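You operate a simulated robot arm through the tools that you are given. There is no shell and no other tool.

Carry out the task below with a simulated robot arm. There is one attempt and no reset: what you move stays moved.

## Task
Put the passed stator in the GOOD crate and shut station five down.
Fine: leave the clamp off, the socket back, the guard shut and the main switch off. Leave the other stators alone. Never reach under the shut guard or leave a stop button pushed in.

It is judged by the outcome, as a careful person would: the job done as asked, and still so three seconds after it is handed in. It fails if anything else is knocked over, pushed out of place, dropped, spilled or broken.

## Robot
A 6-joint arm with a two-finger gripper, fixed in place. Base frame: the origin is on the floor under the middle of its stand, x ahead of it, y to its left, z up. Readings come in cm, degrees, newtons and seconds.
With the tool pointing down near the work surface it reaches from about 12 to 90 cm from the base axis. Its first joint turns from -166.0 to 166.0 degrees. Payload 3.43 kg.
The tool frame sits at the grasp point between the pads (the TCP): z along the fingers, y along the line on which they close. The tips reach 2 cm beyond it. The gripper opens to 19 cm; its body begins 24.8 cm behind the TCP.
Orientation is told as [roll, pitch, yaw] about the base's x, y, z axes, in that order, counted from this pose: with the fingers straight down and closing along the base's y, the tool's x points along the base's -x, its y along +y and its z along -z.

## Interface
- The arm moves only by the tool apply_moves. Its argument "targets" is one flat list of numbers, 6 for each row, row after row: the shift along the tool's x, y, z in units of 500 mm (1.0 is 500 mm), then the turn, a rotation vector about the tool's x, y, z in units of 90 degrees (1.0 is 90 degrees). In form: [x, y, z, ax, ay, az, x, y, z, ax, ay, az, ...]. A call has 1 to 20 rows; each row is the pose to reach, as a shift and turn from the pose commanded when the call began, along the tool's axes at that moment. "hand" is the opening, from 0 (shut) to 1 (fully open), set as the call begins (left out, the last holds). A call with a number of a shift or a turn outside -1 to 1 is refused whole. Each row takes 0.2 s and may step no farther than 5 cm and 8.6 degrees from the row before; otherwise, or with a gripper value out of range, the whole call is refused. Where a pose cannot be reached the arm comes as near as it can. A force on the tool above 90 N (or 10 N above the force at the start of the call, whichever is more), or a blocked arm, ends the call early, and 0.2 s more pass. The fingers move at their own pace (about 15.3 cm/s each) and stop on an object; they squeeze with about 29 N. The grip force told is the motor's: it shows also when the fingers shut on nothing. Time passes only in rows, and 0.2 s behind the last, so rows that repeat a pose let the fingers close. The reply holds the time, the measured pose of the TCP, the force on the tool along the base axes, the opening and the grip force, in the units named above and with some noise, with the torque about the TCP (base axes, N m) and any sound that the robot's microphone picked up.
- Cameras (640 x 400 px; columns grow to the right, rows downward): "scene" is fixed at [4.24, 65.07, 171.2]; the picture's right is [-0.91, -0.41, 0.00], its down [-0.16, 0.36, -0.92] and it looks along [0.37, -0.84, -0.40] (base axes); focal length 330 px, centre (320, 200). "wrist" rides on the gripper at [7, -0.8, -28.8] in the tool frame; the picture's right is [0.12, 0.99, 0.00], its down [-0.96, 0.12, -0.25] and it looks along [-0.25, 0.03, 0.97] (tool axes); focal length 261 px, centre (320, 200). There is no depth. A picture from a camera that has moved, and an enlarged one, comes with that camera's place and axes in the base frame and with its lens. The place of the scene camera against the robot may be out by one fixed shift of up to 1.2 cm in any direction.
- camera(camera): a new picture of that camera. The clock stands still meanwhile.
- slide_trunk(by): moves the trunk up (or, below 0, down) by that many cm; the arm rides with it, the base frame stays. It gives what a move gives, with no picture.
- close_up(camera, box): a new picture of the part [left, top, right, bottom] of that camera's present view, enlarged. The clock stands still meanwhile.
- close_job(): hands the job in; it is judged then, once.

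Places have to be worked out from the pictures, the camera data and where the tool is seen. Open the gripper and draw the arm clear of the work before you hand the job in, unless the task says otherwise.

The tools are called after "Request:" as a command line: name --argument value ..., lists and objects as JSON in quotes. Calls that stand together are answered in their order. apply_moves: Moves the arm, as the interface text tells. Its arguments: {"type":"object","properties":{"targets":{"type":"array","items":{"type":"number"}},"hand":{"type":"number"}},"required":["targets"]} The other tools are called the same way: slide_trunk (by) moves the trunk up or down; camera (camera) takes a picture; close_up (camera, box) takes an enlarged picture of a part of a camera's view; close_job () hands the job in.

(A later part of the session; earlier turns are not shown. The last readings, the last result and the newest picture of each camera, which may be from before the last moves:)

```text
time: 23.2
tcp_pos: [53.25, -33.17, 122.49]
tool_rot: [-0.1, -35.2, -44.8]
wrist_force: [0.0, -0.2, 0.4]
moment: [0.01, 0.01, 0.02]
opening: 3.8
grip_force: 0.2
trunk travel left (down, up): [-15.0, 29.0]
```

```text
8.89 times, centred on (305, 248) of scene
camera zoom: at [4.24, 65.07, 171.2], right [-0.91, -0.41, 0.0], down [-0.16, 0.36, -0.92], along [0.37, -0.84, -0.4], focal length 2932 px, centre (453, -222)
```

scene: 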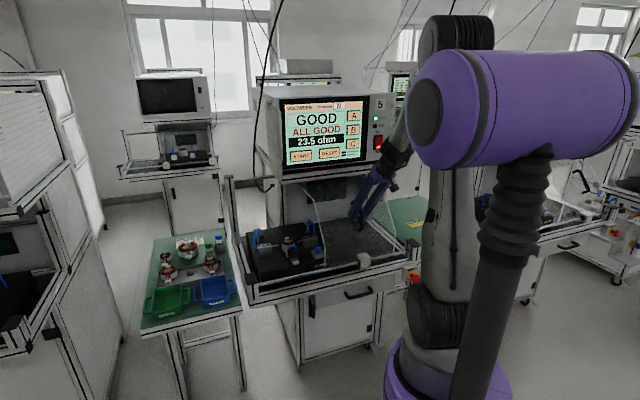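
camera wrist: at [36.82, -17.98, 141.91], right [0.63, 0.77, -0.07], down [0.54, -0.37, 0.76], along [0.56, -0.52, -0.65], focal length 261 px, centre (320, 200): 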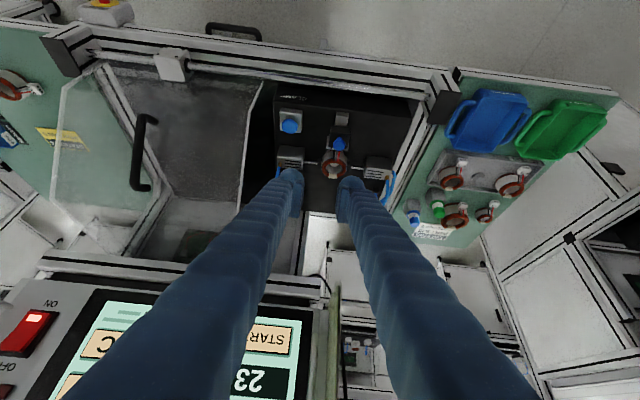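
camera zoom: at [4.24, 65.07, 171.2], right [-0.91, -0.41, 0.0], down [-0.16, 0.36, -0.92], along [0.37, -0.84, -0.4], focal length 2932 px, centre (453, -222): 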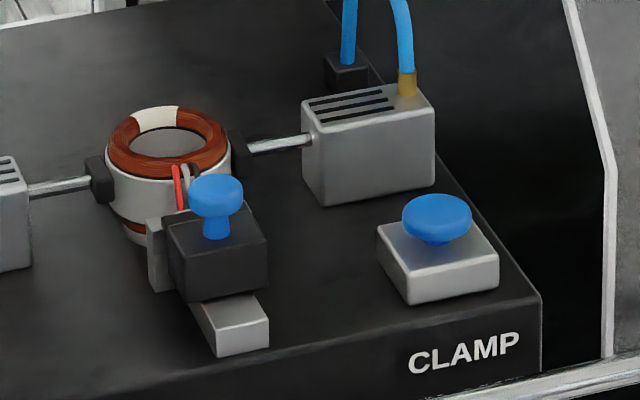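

Everything is clear now: knob near (d 72.8, s 17.5, z 97), stator top near (80.7, 17.75, 96), clamp button near (71.6, 6.8, 95) in station axes. I'll go to a pre-grasp above the socket's blue knob.

Request:
apply_moves --targets '[0.0202, 0.013, 0.0694, 0, 0, 0, 0.0404, 0.026, 0.1388, 0, 0, 0, 0.0606, 0.039, 0.2082, 0, 0, 0, 0.0808, 0.052, 0.2776, 0, 0, 0, 0.101, 0.065, 0.347, 0, 0, 0]' --hand 0.27

Request:
camera --camera "wrist"

Request:
close_up --camera "wrist" --box '[230, 40, 430, 220]'

Request:
close_up --camera "scene" --box '[250, 190, 350, 270]'

```text
time: 24.4
tcp_pos: [59.76, -35.04, 105.39]
tool_rot: [-0.1, -35.1, -44.9]
wrist_force: [-0.2, -1.1, -0.1]
moment: [0.01, 0.02, -0.04]
opening: 5.14
grip_force: 0.1
trunk travel left (down, up): [-15.0, 29.0]
```

```text
taken
camera wrist: at [43.42, -19.94, 124.7], right [0.63, 0.77, -0.07], down [0.54, -0.37, 0.76], along [0.56, -0.52, -0.65], focal length 261 px, centre (320, 200)
```

wrist: 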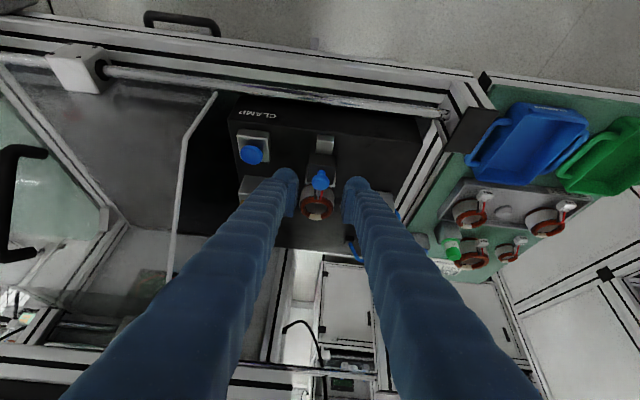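

```text
2.22 times, centred on (330, 130) of wrist
camera zoom: at [43.42, -19.94, 124.7], right [0.63, 0.77, -0.07], down [0.54, -0.37, 0.76], along [0.56, -0.52, -0.65], focal length 579 px, centre (298, 356)
```

zoom: 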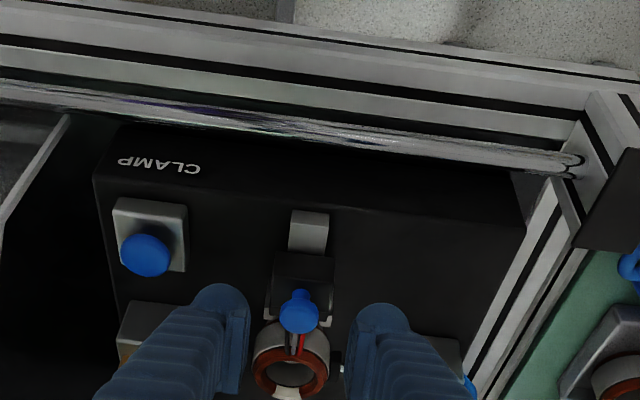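

```text
5.00 times, centred on (300, 230) of scene
camera zoom: at [4.24, 65.07, 171.2], right [-0.91, -0.41, 0.0], down [-0.16, 0.36, -0.92], along [0.37, -0.84, -0.4], focal length 1649 px, centre (420, 50)
```

zoom: 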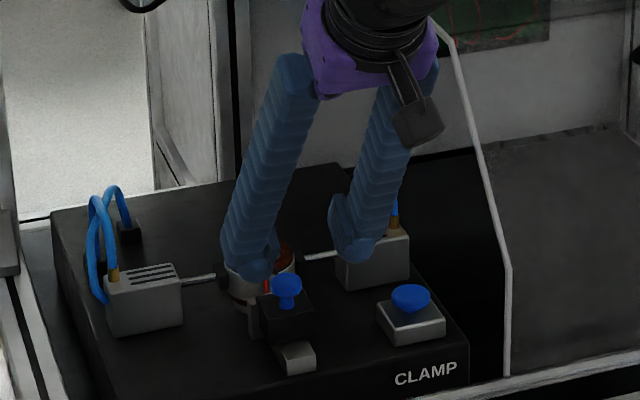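

The knob is straight ahead ~10.2 cm. Advancing 9.8 cm in small steps and then closing on it.

Request:
apply_moves --targets '[0, 0, 0.07, 0, 0, 0, 0, 0, 0.14, 0, 0, 0, 0, 0, 0.17, 0, 0, 0, 0, 0, 0.196, 0, 0, 0]'

Request:
close_up --camera "scene" --box '[260, 210, 340, 274]'

Request:
close_up --camera "wrist" --box '[240, 80, 400, 220]'

```text
time: 25.4
tcp_pos: [63.75, -39.23, 97.09]
tool_rot: [-0.2, -35.2, -44.8]
wrist_force: [0.2, -0.2, 0.5]
moment: [-0.08, -0.02, -0.02]
opening: 5.13
grip_force: 0.1
trunk travel left (down, up): [-15.0, 29.0]
```

```text
6.25 times, centred on (300, 242) of scene
camera zoom: at [4.24, 65.07, 171.2], right [-0.91, -0.41, 0.0], down [-0.16, 0.36, -0.92], along [0.37, -0.84, -0.4], focal length 2062 px, centre (445, -62)
```

zoom: 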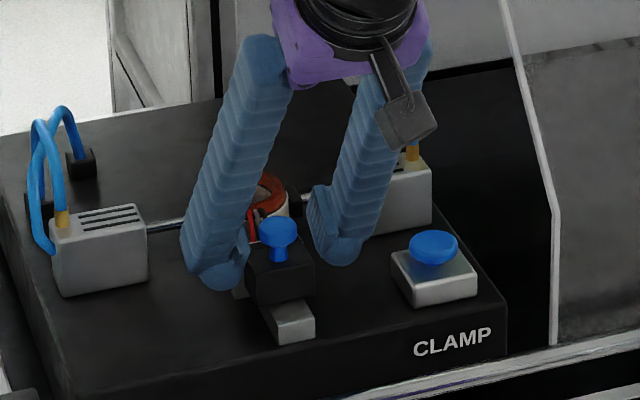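

```text
2.86 times, centred on (320, 150) of wrist
camera zoom: at [47.42, -24.02, 116.62], right [0.63, 0.77, -0.07], down [0.54, -0.37, 0.76], along [0.56, -0.52, -0.65], focal length 745 px, centre (320, 343)
```

zoom: 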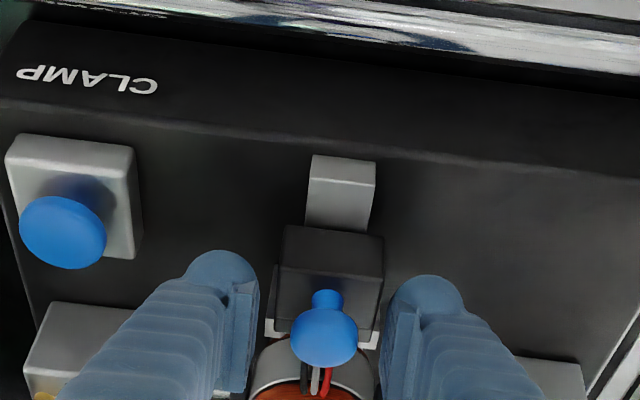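

Fingers flank the knob correctly. Closing on it.

Request:
apply_moves --targets '[0, 0, 0, 0, 0, 0, 0, 0, 0, 0, 0, 0, 0, 0, 0, 0, 0, 0, 0, 0, 0, 0, 0, 0]' --hand 0

Request:
close_up --camera "wrist" --box '[240, 80, 400, 220]'

Request:
close_up --camera "scene" --box '[260, 210, 340, 274]'

```text
time: 26.4
tcp_pos: [63.88, -39.22, 97.26]
tool_rot: [-0.2, -35.3, -44.8]
wrist_force: [13.7, 13.6, 3.7]
moment: [0.28, -0.14, -0.04]
opening: 4.1
grip_force: 44.7
trunk travel left (down, up): [-15.0, 29.0]
```

```text
2.86 times, centred on (320, 150) of wrist
camera zoom: at [47.48, -23.93, 116.66], right [0.63, 0.77, -0.07], down [0.54, -0.37, 0.76], along [0.56, -0.52, -0.65], focal length 745 px, centre (320, 343)
```

zoom: 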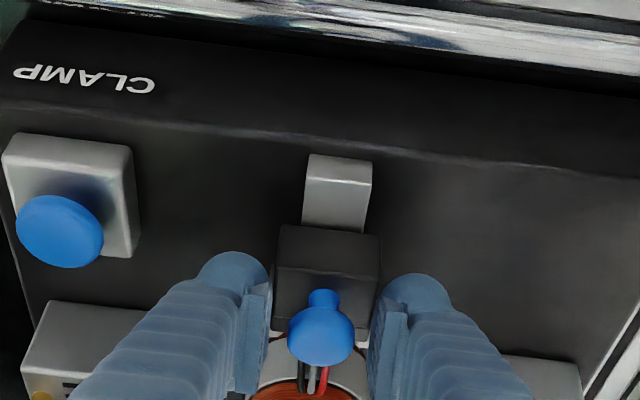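

```text
6.25 times, centred on (300, 242) of scene
camera zoom: at [4.24, 65.07, 171.2], right [-0.91, -0.41, 0.0], down [-0.16, 0.36, -0.92], along [0.37, -0.84, -0.4], focal length 2062 px, centre (445, -62)
```

zoom: 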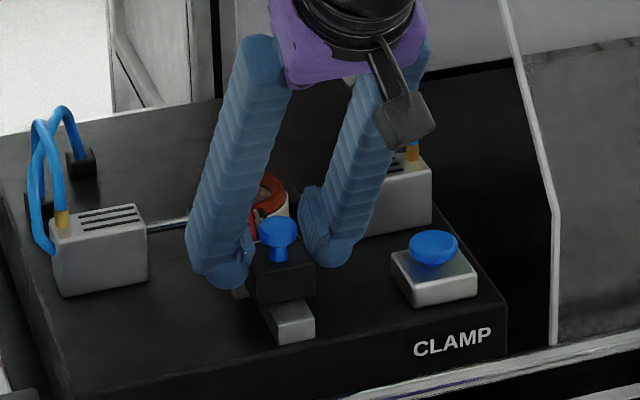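

The gripper stopped at 4.1 cm, so it's on the carriage body or cradle rather than only the knob. I'll release, rise 1.3 cm and shift 0.2 cm to grip just the knob cap.

Request:
apply_moves --targets '[0, 0, 0, 0, 0, 0, 0, 0, 0, 0, 0, 0]' --hand 0.27

Request:
apply_moves --targets '[-0.0075, 0.002, -0.0106, 0, 0, 0, -0.0149, 0.004, -0.0213, 0, 0, 0]'

Request:
apply_moves --targets '[0, 0, 0, 0, 0, 0, 0, 0, 0, 0, 0, 0, 0, 0, 0, 0, 0, 0, 0, 0, 0, 0, 0, 0]' --hand 0

Request:
close_up --camera "wrist" --box '[240, 80, 400, 220]'

Request:
close_up --camera "scene" --box '[260, 210, 340, 274]'

```text
time: 27.0
tcp_pos: [63.73, -39.1, 97.22]
tool_rot: [-0.2, -35.2, -44.9]
wrist_force: [0.4, 0.4, 0.1]
moment: [-0.06, 0.05, 0.0]
opening: 5.12
grip_force: 0.1
trunk travel left (down, up): [-15.0, 29.0]
```

```text
time: 27.6
tcp_pos: [63.75, -39.08, 98.66]
tool_rot: [0.0, -35.2, -44.9]
wrist_force: [-0.6, 0.1, -0.4]
moment: [0.0, 0.0, 0.02]
opening: 5.17
grip_force: 0.1
trunk travel left (down, up): [-15.0, 29.0]
```

```text
time: 28.6
tcp_pos: [63.81, -39.11, 98.47]
tool_rot: [-0.1, -35.2, -44.9]
wrist_force: [2.2, 1.8, -2.5]
moment: [0.01, -0.05, -0.01]
opening: 2.41
grip_force: 44.7
trunk travel left (down, up): [-15.0, 29.0]
```

```text
2.86 times, centred on (320, 150) of wrist
camera zoom: at [47.46, -23.87, 118.01], right [0.63, 0.77, -0.07], down [0.54, -0.37, 0.76], along [0.56, -0.52, -0.65], focal length 745 px, centre (320, 343)
```

zoom: 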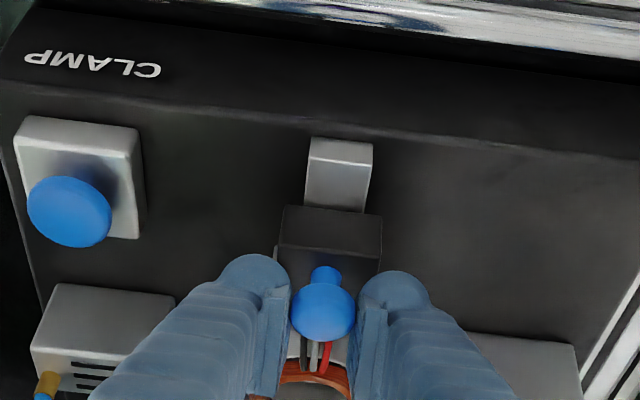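

```text
6.25 times, centred on (300, 242) of scene
camera zoom: at [4.24, 65.07, 171.2], right [-0.91, -0.41, 0.0], down [-0.16, 0.36, -0.92], along [0.37, -0.84, -0.4], focal length 2062 px, centre (445, -62)
```

zoom: 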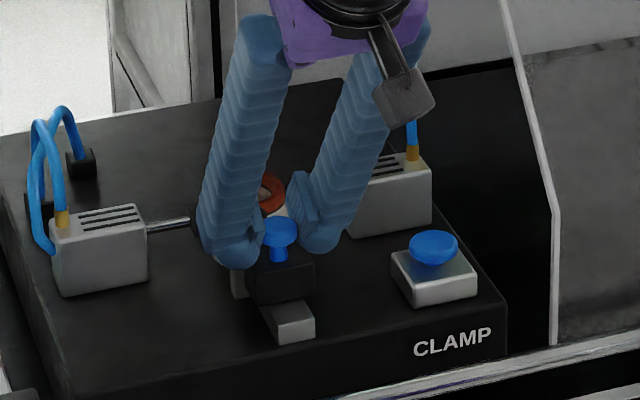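

The knob is gripped (2.41 cm). Pulling it straight back toward the front of the station (−d) in 0.5 cm steps, 3 cm total.

Request:
apply_moves --targets '[0.0082, 0, -0.0057, 0, 0, 0, 0.0164, 0, -0.0115, 0, 0, 0, 0.0246, 0, -0.0172, 0, 0, 0, 0.0328, 0, -0.0229, 0, 0, 0, 0.041, 0, -0.0287, 0, 0, 0, 0.0492, 0, -0.0344, 0, 0, 0]'

Request:
close_up --camera "wrist" --box '[240, 80, 400, 220]'

Request:
close_up --camera "scene" --box '[260, 210, 340, 274]'

```text
time: 30.0
tcp_pos: [62.18, -37.59, 98.57]
tool_rot: [-0.2, -35.4, -44.9]
wrist_force: [38.7, -35.5, -19.6]
moment: [-0.8, -0.85, 0.02]
opening: 2.4
grip_force: 45.0
trunk travel left (down, up): [-15.0, 29.0]
```

```text
2.86 times, centred on (320, 150) of wrist
camera zoom: at [45.85, -22.17, 117.91], right [0.63, 0.77, -0.07], down [0.54, -0.37, 0.76], along [0.56, -0.52, -0.65], focal length 745 px, centre (320, 343)
```

zoom: 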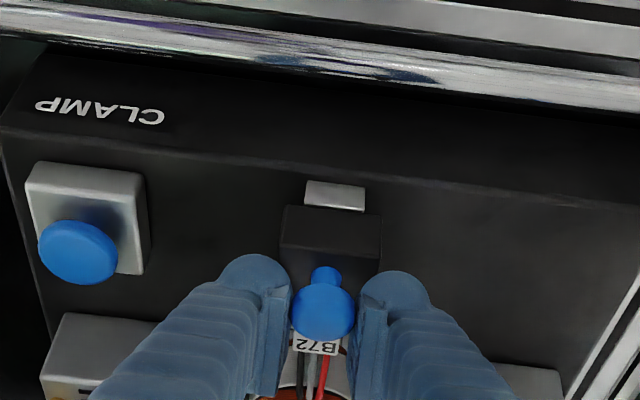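

```text
6.25 times, centred on (300, 242) of scene
camera zoom: at [4.24, 65.07, 171.2], right [-0.91, -0.41, 0.0], down [-0.16, 0.36, -0.92], along [0.37, -0.84, -0.4], focal length 2062 px, centre (445, -62)
```

zoom: 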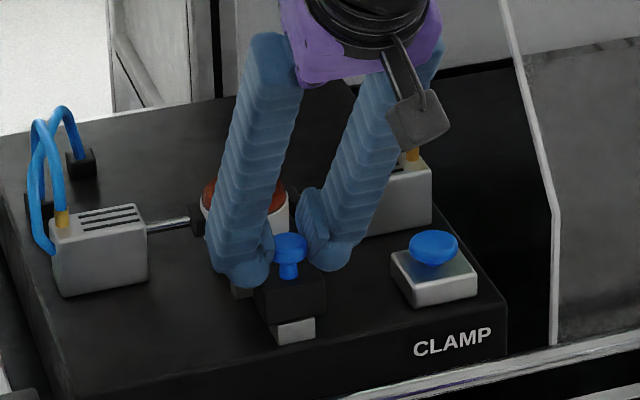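

The socket moved back ~2.2 cm and then resisted (52 N), likely its end stop. I'll unload, release, and look at whether it stays back.

Request:
apply_moves --targets '[-0.0123, 0, 0.0086, 0, 0, 0]'

Request:
apply_moves --targets '[0, 0, 0, 0, 0, 0, 0, 0, 0, 0, 0, 0]' --hand 0.27

Request:
apply_moves --targets '[0, 0, -0.05, 0, 0, 0, 0, 0, -0.1, 0, 0, 0, 0, 0, -0.15, 0, 0, 0]'

Request:
close_up --camera "scene" --box '[270, 220, 334, 270]'

Request:
close_up --camera "wrist" --box '[240, 60, 400, 210]'

```text
time: 30.4
tcp_pos: [62.22, -37.4, 98.53]
tool_rot: [-0.1, -35.2, -44.9]
wrist_force: [12.6, -7.4, 5.3]
moment: [0.08, 0.01, -0.1]
opening: 2.38
grip_force: 45.3
trunk travel left (down, up): [-15.0, 29.0]
```

```text
time: 31.0
tcp_pos: [62.29, -37.52, 98.43]
tool_rot: [-0.1, -35.2, -44.8]
wrist_force: [0.2, 0.1, 0.1]
moment: [0.04, -0.04, 0.01]
opening: 5.12
grip_force: 0.1
trunk travel left (down, up): [-15.0, 29.0]
```

```text
time: 31.8
tcp_pos: [59.14, -34.35, 104.72]
tool_rot: [0.0, -35.2, -44.8]
wrist_force: [0.3, -0.5, -0.3]
moment: [-0.04, 0.02, 0.01]
opening: 5.13
grip_force: 0.0
trunk travel left (down, up): [-15.0, 29.0]
```

```text
8.00 times, centred on (302, 245) of scene
camera zoom: at [4.24, 65.07, 171.2], right [-0.91, -0.41, 0.0], down [-0.16, 0.36, -0.92], along [0.37, -0.84, -0.4], focal length 2639 px, centre (464, -160)
```

zoom: 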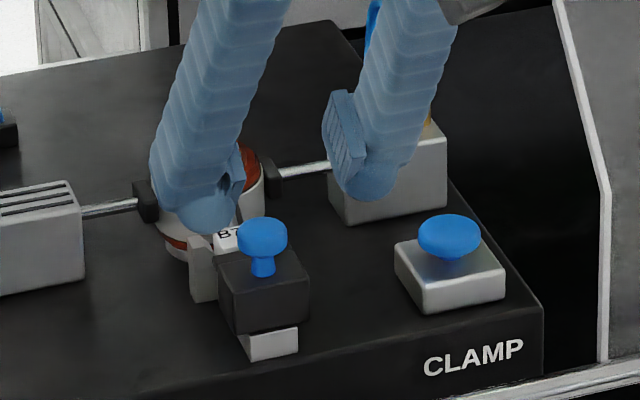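

```text
2.67 times, centred on (320, 135) of wrist
camera zoom: at [42.69, -19.19, 124.07], right [0.63, 0.77, -0.07], down [0.54, -0.37, 0.76], along [0.56, -0.52, -0.65], focal length 695 px, centre (320, 373)
```

zoom: 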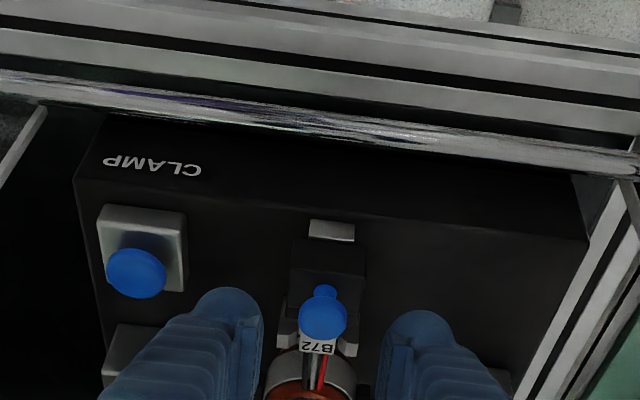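

The socket is parked back and stays there. Next I'll close the fingers, rise and move over the CLAMP button (≈ d 71.3, s 7, z 95) with the tool nearly vertical.

Request:
apply_moves --targets '[-0.05, 0, -0.071, 0, 0, 0, -0.1, 0, -0.142, 0, 0, 0, -0.149, 0, -0.213, 0, 0, 0, -0.153, -0.0413, -0.182, 0, 0.0667, 0, -0.157, -0.0826, -0.152, 0, 0.1333, 0, -0.161, -0.124, -0.121, 0, 0.2, 0, -0.165, -0.165, -0.09, 0, 0.2667, 0, -0.169, -0.2066, -0.06, 0, 0.3333, 0]' --hand 0

Request:
camera --camera "wrist"

Request:
close_up --camera "scene" --box '[240, 150, 380, 290]'

```text
time: 33.6
tcp_pos: [55.5, -45.22, 111.91]
tool_rot: [-0.1, -4.9, -44.9]
wrist_force: [0.7, -0.9, 0.9]
moment: [-0.03, -0.02, -0.01]
opening: 0.01
grip_force: 29.0
trunk travel left (down, up): [-15.0, 29.0]
```

```text
taken
camera wrist: at [48.24, -39.13, 140.02], right [0.62, 0.79, -0.01], down [0.75, -0.58, 0.33], along [0.25, -0.21, -0.94], focal length 261 px, centre (320, 200)
```

wrist: 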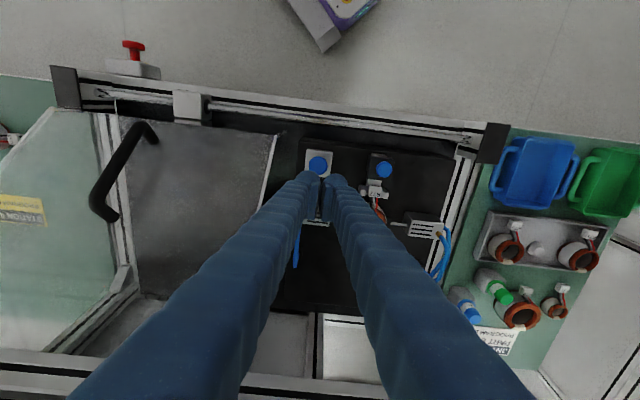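

```text
2.86 times, centred on (310, 220) of scene
camera zoom: at [4.24, 65.07, 171.2], right [-0.91, -0.41, 0.0], down [-0.16, 0.36, -0.92], along [0.37, -0.84, -0.4], focal length 942 px, centre (349, 143)
```

zoom: 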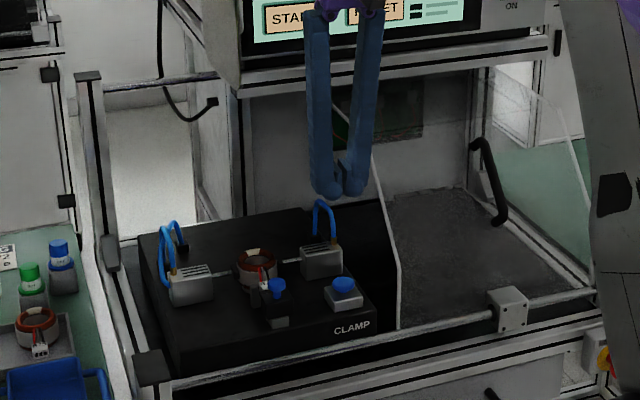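

The button is almost directly below the closed fingertips. I'll descend 13 cm to just above it with a small lateral correction.

Request:
apply_moves --targets '[0.012, -0.008, 0.065, 0, 0, 0, 0.018, -0.008, 0.13, 0, 0, 0, 0.024, -0.008, 0.195, 0, 0, 0, 0.0306, -0.008, 0.258, 0, 0, 0]'

Request:
close_up --camera "scene" --box '[265, 200, 345, 270]'

Request:
close_up --camera "wrist" --box '[260, 100, 400, 220]'

```text
time: 34.6
tcp_pos: [55.19, -45.38, 99.06]
tool_rot: [-0.1, -5.2, -45.0]
wrist_force: [-0.1, 0.2, -0.4]
moment: [-0.05, 0.0, -0.01]
opening: 0.0
grip_force: 28.9
trunk travel left (down, up): [-15.0, 29.0]
```

```text
5.71 times, centred on (305, 235) of scene
camera zoom: at [4.24, 65.07, 171.2], right [-0.91, -0.41, 0.0], down [-0.16, 0.36, -0.92], along [0.37, -0.84, -0.4], focal length 1885 px, centre (406, 0)
```

zoom: 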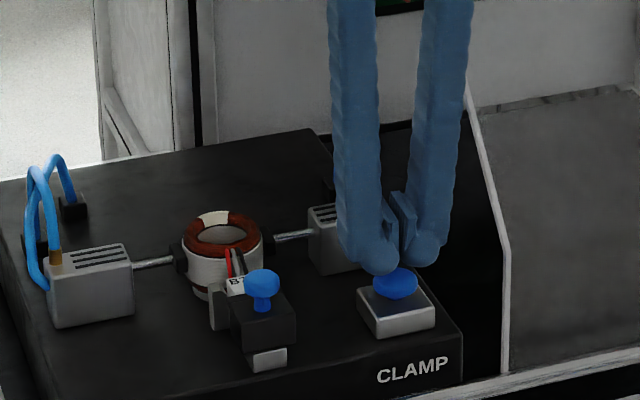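

```text
3.33 times, centred on (330, 160) of wrist
camera zoom: at [47.83, -39.13, 126.95], right [0.62, 0.79, -0.01], down [0.74, -0.58, 0.33], along [0.26, -0.22, -0.94], focal length 869 px, centre (287, 333)
```

zoom: 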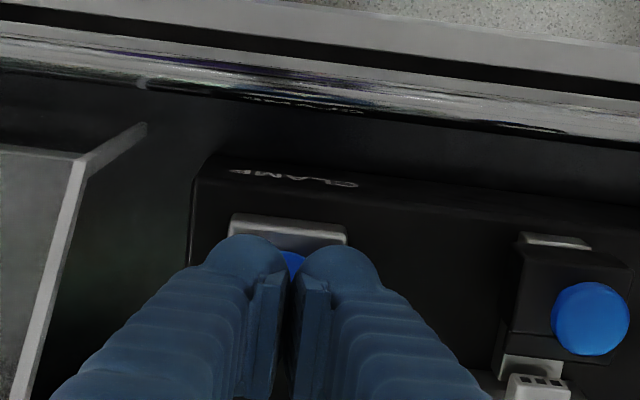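

The tips are right above the button cap. Pressing down slowly in 0.3 cm steps.

Request:
apply_moves --targets '[0.0005, 0, 0.006, 0, 0, 0, 0.001, 0, 0.012, 0, 0, 0, 0.0016, 0, 0.018, 0, 0, 0, 0.0021, 0, 0.024, 0, 0, 0]'

Request:
close_up --camera "scene" --box '[265, 200, 345, 270]'

```text
time: 35.6
tcp_pos: [55.0, -45.42, 97.8]
tool_rot: [-0.1, -5.1, -45.0]
wrist_force: [0.2, -0.9, -0.3]
moment: [-0.01, 0.02, -0.01]
opening: 0.0
grip_force: 29.1
trunk travel left (down, up): [-15.0, 29.0]
```

```text
5.71 times, centred on (305, 235) of scene
camera zoom: at [4.24, 65.07, 171.2], right [-0.91, -0.41, 0.0], down [-0.16, 0.36, -0.92], along [0.37, -0.84, -0.4], focal length 1885 px, centre (406, 0)
```

zoom: 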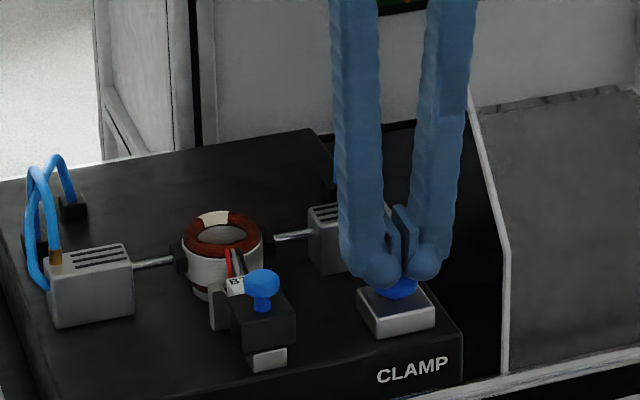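

No contact yet; continuing down slowly.

Request:
apply_moves --targets '[0.0005, 0, 0.006, 0, 0, 0, 0.001, 0, 0.012, 0, 0, 0, 0.0014, 0, 0.016, 0, 0, 0]'

Request:
close_up --camera "scene" --box '[265, 200, 345, 270]'

```text
time: 36.4
tcp_pos: [54.98, -45.48, 97.11]
tool_rot: [-0.1, -5.2, -44.9]
wrist_force: [1.1, 0.7, 1.8]
moment: [0.08, -0.01, -0.03]
opening: 0.59
grip_force: 34.6
trunk travel left (down, up): [-15.0, 29.0]
heard: click
```

```text
5.71 times, centred on (305, 235) of scene
camera zoom: at [4.24, 65.07, 171.2], right [-0.91, -0.41, 0.0], down [-0.16, 0.36, -0.92], along [0.37, -0.84, -0.4], focal length 1885 px, centre (406, 0)
```

zoom: 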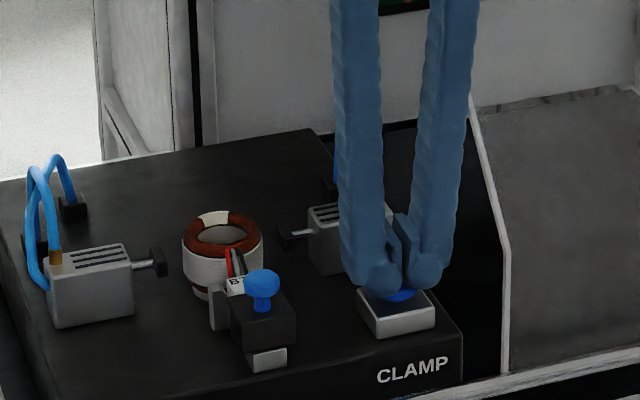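

A click was heard and both clamp pads retracted. Lifting straight off the button and checking that the clamp stays off.

Request:
apply_moves --targets '[-0.004, 0, -0.04, 0, 0, 0, -0.011, 0, -0.12, 0, 0, 0, -0.018, 0, -0.2, 0, 0, 0, -0.026, 0, -0.3, 0, 0, 0]'

Request:
close_up --camera "scene" --box '[265, 200, 345, 270]'

Request:
camera --camera "wrist"

Request:
close_up --camera "wrist" --box '[280, 130, 460, 290]'

```text
refused: row 4 steps farther than a row can; nothing moved
```

```text
5.71 times, centred on (305, 235) of scene
camera zoom: at [4.24, 65.07, 171.2], right [-0.91, -0.41, 0.0], down [-0.16, 0.36, -0.92], along [0.37, -0.84, -0.4], focal length 1885 px, centre (406, 0)
```

zoom: 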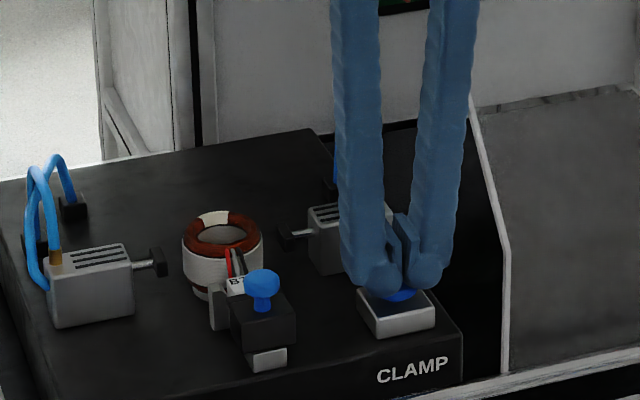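

```text
taken
camera wrist: at [47.62, -39.23, 125.06], right [0.62, 0.79, -0.01], down [0.74, -0.58, 0.33], along [0.26, -0.22, -0.94], focal length 261 px, centre (320, 200)
```

wrist: 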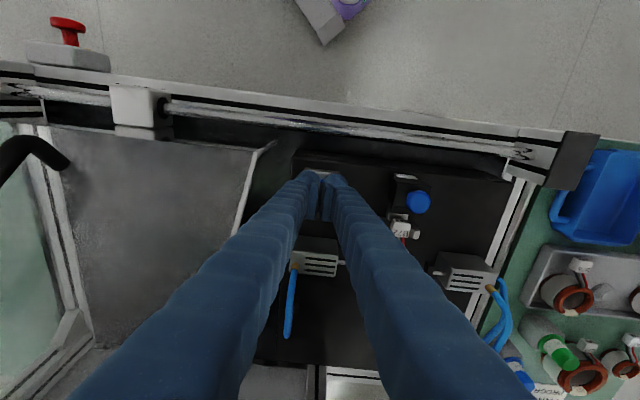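

```text
2.50 times, centred on (370, 210) of wrist
camera zoom: at [47.62, -39.23, 125.06], right [0.62, 0.79, -0.01], down [0.74, -0.58, 0.33], along [0.26, -0.22, -0.94], focal length 652 px, centre (195, 175)
```

zoom: 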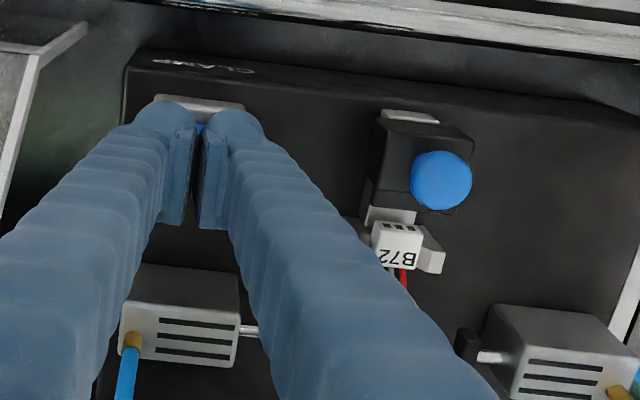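

The last lift was refused for step size. I'll first spread the fingers slightly off the cap, then lift in smaller steps.

Request:
apply_moves --targets '[0, 0, 0, 0, 0, 0, -0.004, 0, -0.04, 0, 0, 0, -0.01, 0, -0.11, 0, 0, 0, -0.016, 0, -0.18, 0, 0, 0, -0.022, 0, -0.25, 0, 0, 0, -0.028, 0, -0.32, 0, 0, 0]' --hand 0.18

Request:
close_up --camera "scene" --box '[265, 200, 345, 270]'

Request:
close_up --camera "wrist" --box '[280, 130, 460, 290]'

```text
time: 37.8
tcp_pos: [54.99, -45.23, 113.35]
tool_rot: [0.0, -5.2, -44.9]
wrist_force: [0.5, 0.6, 0.4]
moment: [0.0, -0.02, -0.02]
opening: 3.42
grip_force: 0.1
trunk travel left (down, up): [-15.0, 29.0]
```

```text
5.71 times, centred on (305, 235) of scene
camera zoom: at [4.24, 65.07, 171.2], right [-0.91, -0.41, 0.0], down [-0.16, 0.36, -0.92], along [0.37, -0.84, -0.4], focal length 1885 px, centre (406, 0)
```

zoom: 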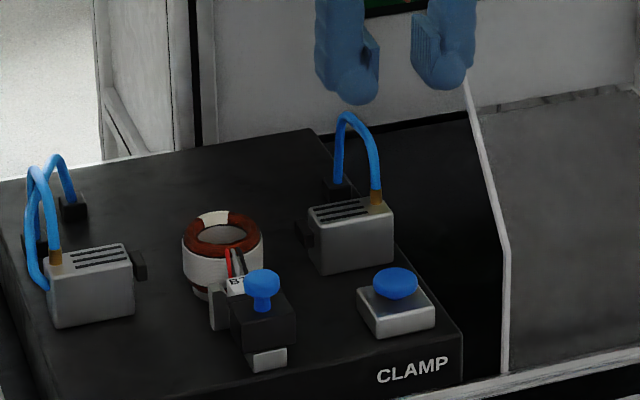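

```text
2.50 times, centred on (370, 210) of wrist
camera zoom: at [47.55, -38.94, 141.3], right [0.62, 0.79, -0.01], down [0.74, -0.58, 0.33], along [0.26, -0.22, -0.94], focal length 652 px, centre (195, 175)
```

zoom: 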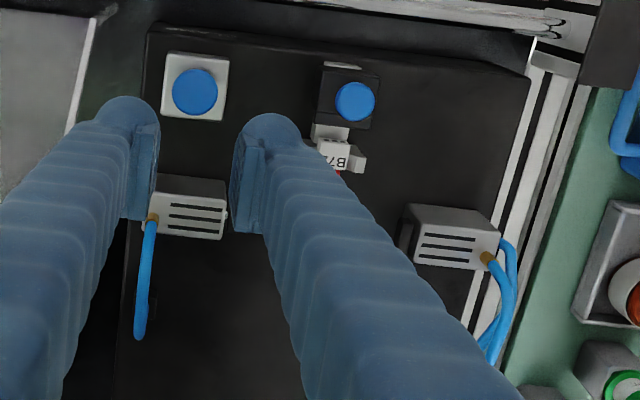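

The clamp is off and stays off; pads are fully retracted. Next I'll yaw and tilt the tool so the fingers can pass diagonally between the pads and the connector cradle, and look at the stator from ~16 cm away.

Request:
apply_moves --targets '[-0.0145, 0.0343, 0.0013, -0.0073, 0, -0.083, -0.0289, 0.0685, 0.0025, -0.0145, 0, -0.166, -0.0434, 0.1028, 0.0038, -0.0218, 0, -0.249, -0.0578, 0.137, 0.005, -0.0291, 0, -0.3321]' --hand 0.38

Request:
apply_moves --targets '[0.0018, 0, 0.0207, 0, -0.0695, 0, 0.0036, 0, 0.0414, 0, -0.1389, 0, 0.0054, 0, 0.062, 0, -0.2084, 0, 0.0072, 0, 0.0827, 0, -0.2778, 0]'

Request:
camera --camera "wrist"

Request:
close_up --camera "wrist" --box '[240, 90, 420, 230]'

Request:
close_up --camera "scene" --box '[240, 150, 380, 290]'

```text
time: 38.8
tcp_pos: [61.95, -42.63, 113.24]
tool_rot: [-0.3, -5.0, -14.8]
wrist_force: [1.1, 0.3, 0.6]
moment: [0.03, -0.01, 0.0]
opening: 7.2
grip_force: 0.1
trunk travel left (down, up): [-15.0, 29.0]
```

```text
time: 39.8
tcp_pos: [61.89, -42.69, 109.06]
tool_rot: [-0.3, -30.2, -14.7]
wrist_force: [0.5, -0.5, -0.2]
moment: [0.0, 0.04, 0.03]
opening: 7.21
grip_force: 0.0
trunk travel left (down, up): [-15.0, 29.0]
```

```text
taken
camera wrist: at [41.82, -38.09, 130.3], right [0.16, 0.99, -0.06], down [0.71, -0.07, 0.7], along [0.68, -0.16, -0.71], focal length 261 px, centre (320, 200)
```

wrist: 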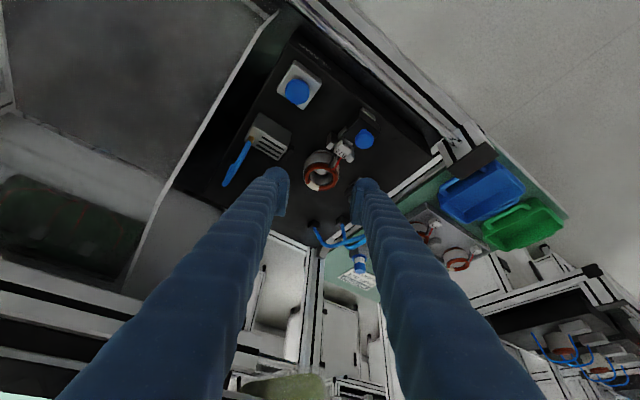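

```text
2.86 times, centred on (330, 160) of wrist
camera zoom: at [41.82, -38.09, 130.3], right [0.16, 0.99, -0.06], down [0.71, -0.07, 0.7], along [0.68, -0.16, -0.71], focal length 745 px, centre (291, 314)
```

zoom: 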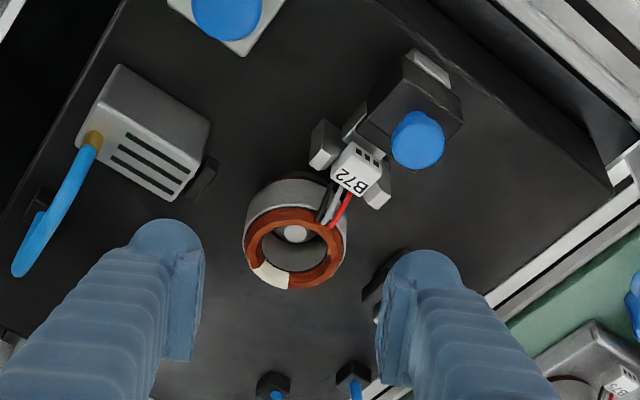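

```text
2.86 times, centred on (310, 220) of scene
camera zoom: at [4.24, 65.07, 171.2], right [-0.91, -0.41, 0.0], down [-0.16, 0.36, -0.92], along [0.37, -0.84, -0.4], focal length 942 px, centre (349, 143)
```

zoom: 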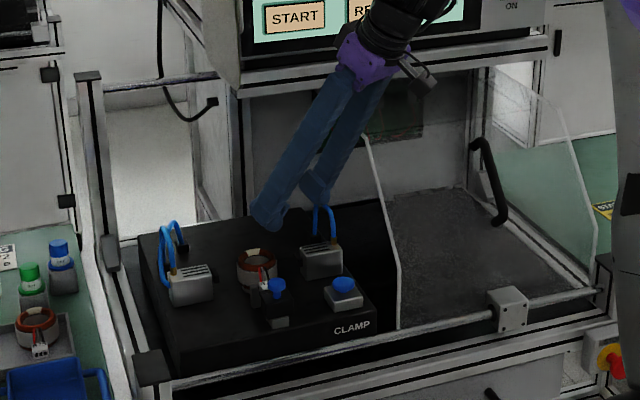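

The stator is ~6 cm OD, centred at about (69.65, -44.45), top z≈96. I'll yaw another 10° so the fingers clear the retracted pads and the connector cradle more evenly, then check alignment.

Request:
apply_moves --targets '[0, -0.0108, 0, -0.0278, 0, -0.0481, -0.001, -0.0216, 0.0007, -0.0556, 0, -0.0962]' --hand 0.42

Request:
apply_moves --targets '[0, 0, 0.08, 0, 0, 0, 0, 0, 0.14, 0, 0, 0]'

Request:
camera --camera "wrist"

Request:
close_up --camera "wrist" --box '[240, 90, 420, 230]'

Request:
close_up --camera "scene" --box '[260, 190, 350, 270]'

```text
time: 40.4
tcp_pos: [61.6, -43.59, 108.83]
tool_rot: [-0.3, -30.2, -4.9]
wrist_force: [0.7, 0.4, -0.7]
moment: [0.01, -0.02, 0.04]
opening: 7.99
grip_force: 0.1
trunk travel left (down, up): [-15.0, 29.0]
```

```text
time: 41.0
tcp_pos: [65.19, -43.98, 102.85]
tool_rot: [-0.2, -30.0, -4.8]
wrist_force: [-0.5, 0.0, -0.3]
moment: [0.07, 0.01, 0.03]
opening: 7.99
grip_force: 0.1
trunk travel left (down, up): [-15.0, 29.0]
```

```text
taken
camera wrist: at [44.78, -43.11, 124.22], right [-0.02, 1.0, -0.06], down [0.72, 0.06, 0.7], along [0.7, -0.03, -0.72], focal length 261 px, centre (320, 200)
```

wrist: 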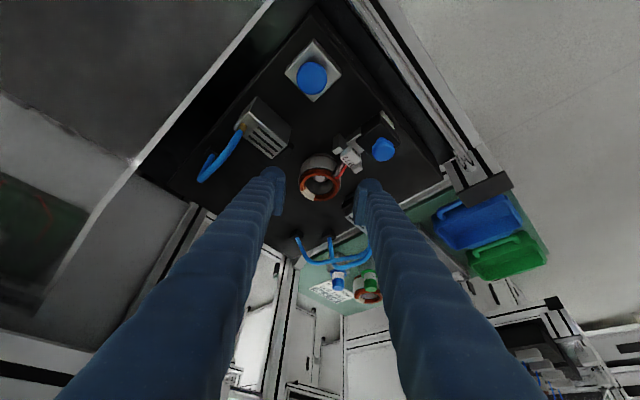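

```text
2.86 times, centred on (330, 160) of wrist
camera zoom: at [44.78, -43.11, 124.22], right [-0.02, 1.0, -0.06], down [0.72, 0.06, 0.7], along [0.7, -0.03, -0.72], focal length 745 px, centre (291, 314)
```

zoom: 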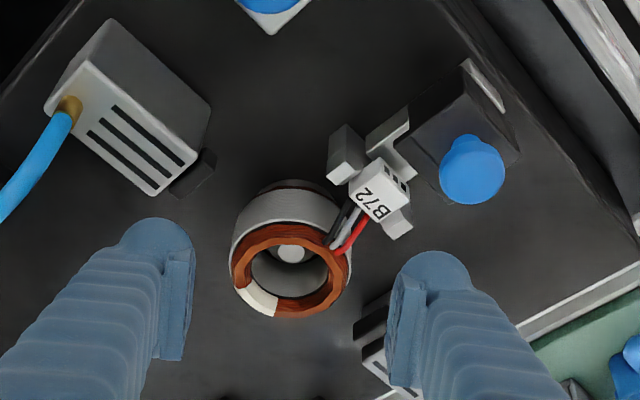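

```text
5.00 times, centred on (305, 230) of scene
camera zoom: at [4.24, 65.07, 171.2], right [-0.91, -0.41, 0.0], down [-0.16, 0.36, -0.92], along [0.37, -0.84, -0.4], focal length 1649 px, centre (395, 50)
```

zoom: 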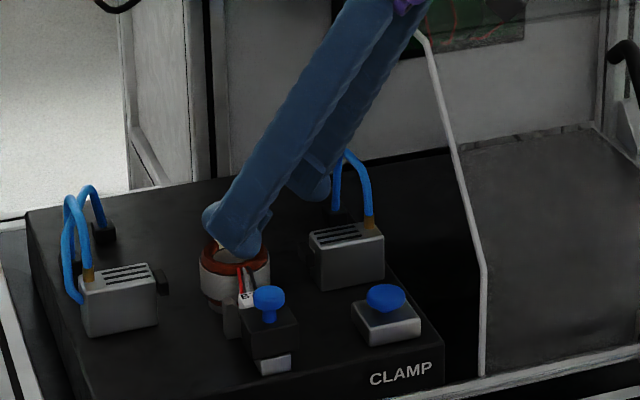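

Alignment is good (lateral error under 1 mm). Advancing 5.5 cm, checking clearance to the left pad before the final part.

Request:
apply_moves --targets '[0, 0, 0.055, 0, 0, 0, 0, 0, 0.11, 0, 0, 0]'

Request:
close_up --camera "wrist" --box '[240, 90, 420, 230]'

Request:
close_up --camera "scene" --box '[260, 200, 340, 270]'

```text
time: 41.6
tcp_pos: [68.11, -44.35, 98.05]
tool_rot: [-0.2, -29.9, -4.9]
wrist_force: [-0.6, -0.4, -0.6]
moment: [-0.01, 0.0, 0.04]
opening: 8.0
grip_force: 0.0
trunk travel left (down, up): [-15.0, 29.0]
```

```text
2.86 times, centred on (330, 160) of wrist
camera zoom: at [47.64, -43.35, 119.53], right [-0.02, 1.0, -0.06], down [0.72, 0.06, 0.7], along [0.7, -0.03, -0.72], focal length 745 px, centre (291, 314)
```

zoom: 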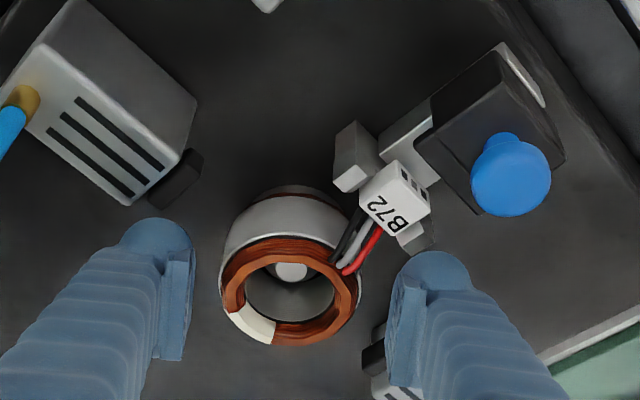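

```text
5.71 times, centred on (300, 235) of scene
camera zoom: at [4.24, 65.07, 171.2], right [-0.91, -0.41, 0.0], down [-0.16, 0.36, -0.92], along [0.37, -0.84, -0.4], focal length 1885 px, centre (434, 0)
```

zoom: 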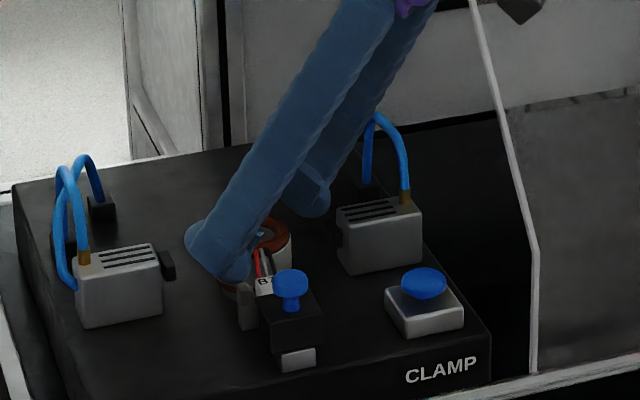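

Clearances look fine on both sides. Final 3 cm advance to straddle the stator.

Request:
apply_moves --targets '[0.001, 0.001, 0.02, 0, 0, 0, 0.002, 0.002, 0.04, 0, 0, 0, 0.003, 0.003, 0.06, 0, 0, 0]'

Request:
close_up --camera "wrist" --box '[240, 90, 420, 230]'

Request:
close_up --camera "scene" --box '[260, 200, 340, 270]'

```text
time: 42.4
tcp_pos: [69.22, -44.23, 95.4]
tool_rot: [-0.2, -29.9, -4.8]
wrist_force: [0.9, 0.1, 0.0]
moment: [0.01, -0.01, -0.01]
opening: 7.97
grip_force: 0.1
trunk travel left (down, up): [-15.0, 29.0]
```

```text
2.86 times, centred on (330, 160) of wrist
camera zoom: at [48.76, -43.27, 116.83], right [-0.02, 1.0, -0.06], down [0.72, 0.06, 0.7], along [0.7, -0.03, -0.72], focal length 745 px, centre (291, 314)
```

zoom: 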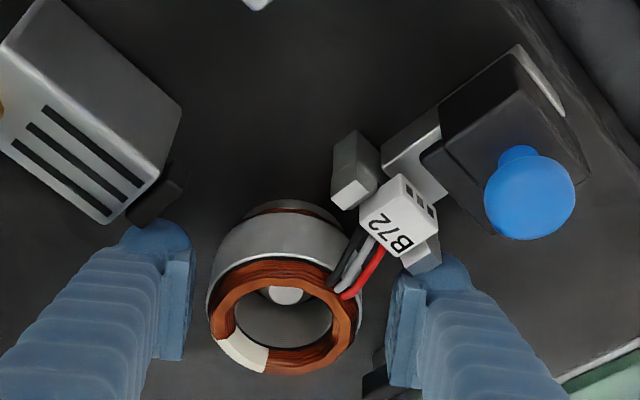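

```text
5.71 times, centred on (300, 235) of scene
camera zoom: at [4.24, 65.07, 171.2], right [-0.91, -0.41, 0.0], down [-0.16, 0.36, -0.92], along [0.37, -0.84, -0.4], focal length 1885 px, centre (434, 0)
```

zoom: 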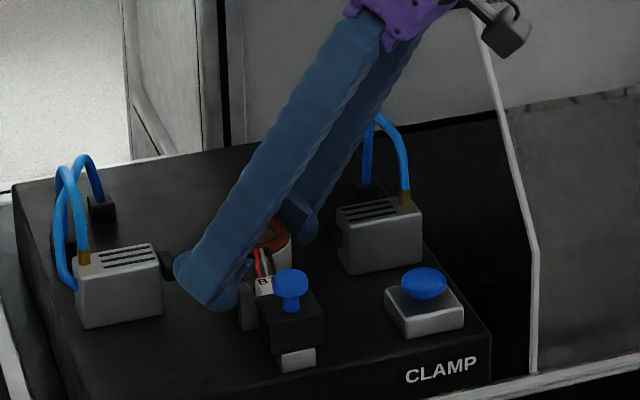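

No contact forces; the stator sits ~0.2 cm toward the −y finger, so I'll shift slightly and close the gripper on it.

Request:
apply_moves --targets '[0, -0.004, 0, 0, 0, 0]'

Request:
apply_moves --targets '[0, 0, 0, 0, 0, 0, 0, 0, 0, 0, 0, 0, 0, 0, 0, 0, 0, 0, 0, 0, 0, 0, 0, 0]' --hand 0

Request:
close_up --camera "wrist" --box '[240, 90, 420, 230]'

Request:
close_up --camera "scene" --box '[260, 200, 340, 270]'

```text
time: 42.8
tcp_pos: [69.19, -44.42, 95.4]
tool_rot: [-0.2, -30.1, -4.8]
wrist_force: [-0.5, 0.2, 0.2]
moment: [-0.02, -0.01, 0.0]
opening: 7.99
grip_force: 0.1
trunk travel left (down, up): [-15.0, 29.0]
```

```text
time: 43.8
tcp_pos: [69.13, -44.58, 95.45]
tool_rot: [-0.2, -30.1, -4.8]
wrist_force: [-0.6, -1.6, 0.6]
moment: [0.01, 0.01, -0.02]
opening: 6.09
grip_force: 29.2
trunk travel left (down, up): [-15.0, 29.0]
```

```text
2.86 times, centred on (330, 160) of wrist
camera zoom: at [48.75, -43.49, 116.83], right [-0.02, 1.0, -0.06], down [0.72, 0.06, 0.7], along [0.7, -0.03, -0.72], focal length 745 px, centre (291, 314)
```

zoom: 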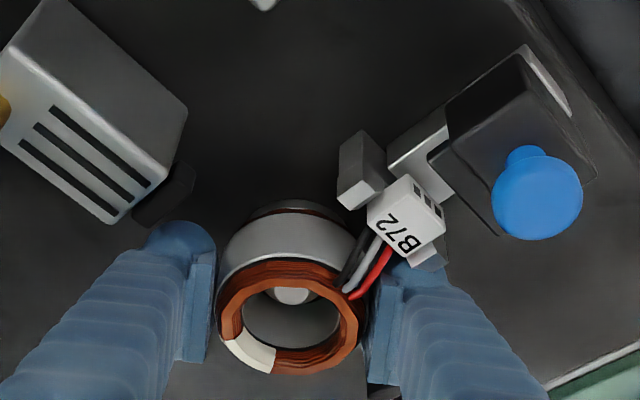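

```text
5.71 times, centred on (300, 235) of scene
camera zoom: at [4.24, 65.07, 171.2], right [-0.91, -0.41, 0.0], down [-0.16, 0.36, -0.92], along [0.37, -0.84, -0.4], focal length 1885 px, centre (434, 0)
```

zoom: 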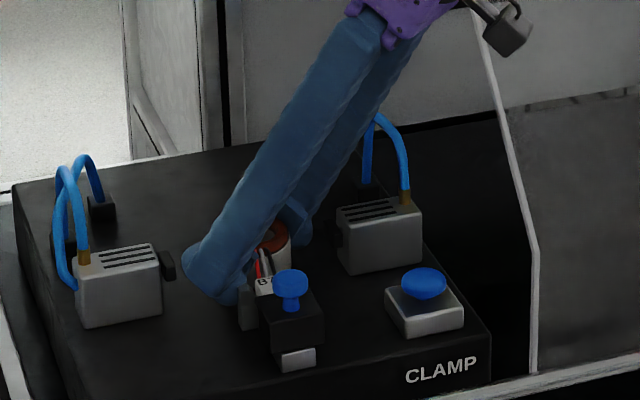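

Gripped at 6.09 cm. Lifting straight up slowly, 3 cm, and checking.

Request:
apply_moves --targets '[-0.005, 0, -0.0087, 0, 0, 0, -0.01, 0, -0.0173, 0, 0, 0, -0.02, 0, -0.0346, 0, 0, 0, -0.03, 0, -0.052, 0, 0, 0]'

Request:
close_up --camera "wrist" --box '[240, 90, 420, 230]'

Request:
close_up --camera "scene" --box '[260, 200, 340, 270]'

```text
time: 44.8
tcp_pos: [69.17, -44.03, 99.03]
tool_rot: [-0.3, -30.3, -4.6]
wrist_force: [-1.3, 4.0, 6.3]
moment: [0.04, 0.18, -0.1]
opening: 0.0
grip_force: 28.6
trunk travel left (down, up): [-15.0, 29.0]
```

```text
2.86 times, centred on (330, 160) of wrist
camera zoom: at [48.58, -43.17, 120.34], right [-0.02, 1.0, -0.07], down [0.71, 0.06, 0.7], along [0.7, -0.03, -0.71], focal length 745 px, centre (291, 314)
```

zoom: 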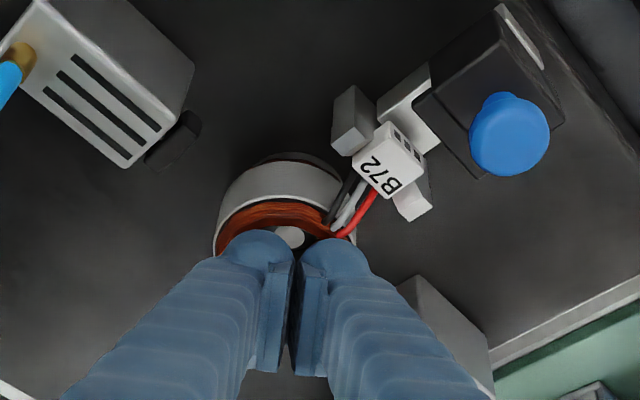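

```text
5.71 times, centred on (300, 235) of scene
camera zoom: at [4.24, 65.07, 171.2], right [-0.91, -0.41, 0.0], down [-0.16, 0.36, -0.92], along [0.37, -0.84, -0.4], focal length 1885 px, centre (434, 0)
```

zoom: 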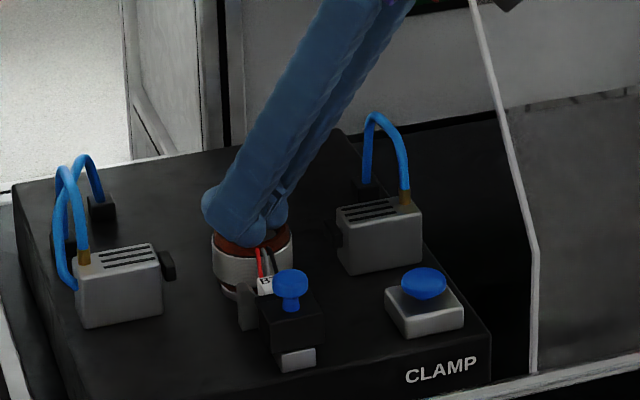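

The stator slipped out of the grip and remains seated on its peg. Let me look closely at what may be holding it, in particular the connector and socket.

Request:
close_up --camera "scene" --box '[280, 228, 316, 256]'

Request:
close_up --camera "wrist" --box '[300, 110, 390, 180]'

Request:
camera --camera "wrist"

```text
14.29 times, centred on (298, 242) of scene
camera zoom: at [4.24, 65.07, 171.2], right [-0.91, -0.41, 0.0], down [-0.16, 0.36, -0.92], along [0.37, -0.84, -0.4], focal length 4712 px, centre (634, -400)
```

zoom: 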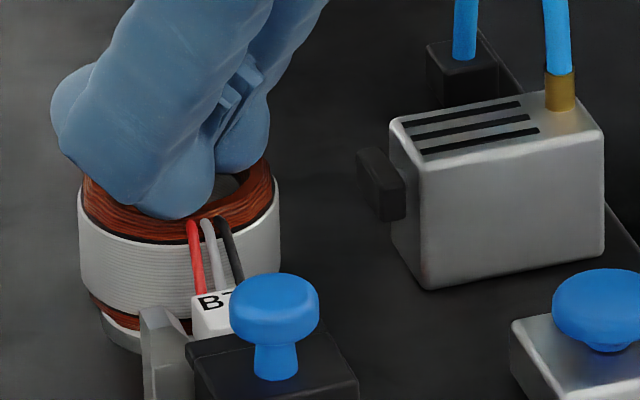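

```text
5.71 times, centred on (345, 145) of wrist
camera zoom: at [48.58, -43.17, 120.34], right [-0.02, 1.0, -0.07], down [0.71, 0.06, 0.7], along [0.7, -0.03, -0.71], focal length 1489 px, centre (177, 514)
```

zoom: 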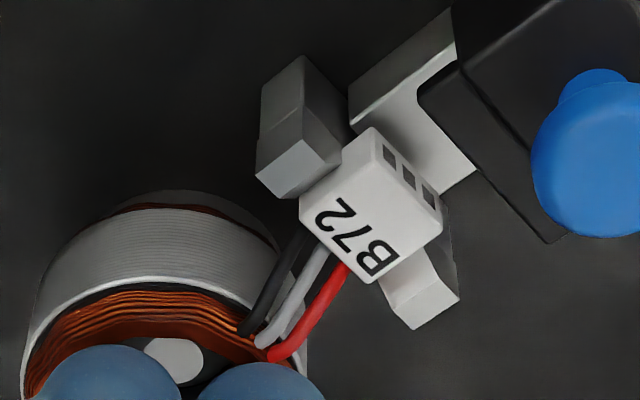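

```text
taken
camera wrist: at [48.58, -43.17, 120.34], right [-0.02, 1.0, -0.07], down [0.71, 0.06, 0.7], along [0.7, -0.03, -0.71], focal length 261 px, centre (320, 200)
```

wrist: 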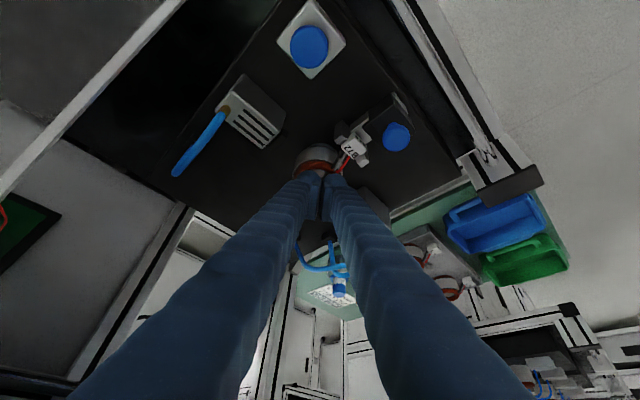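

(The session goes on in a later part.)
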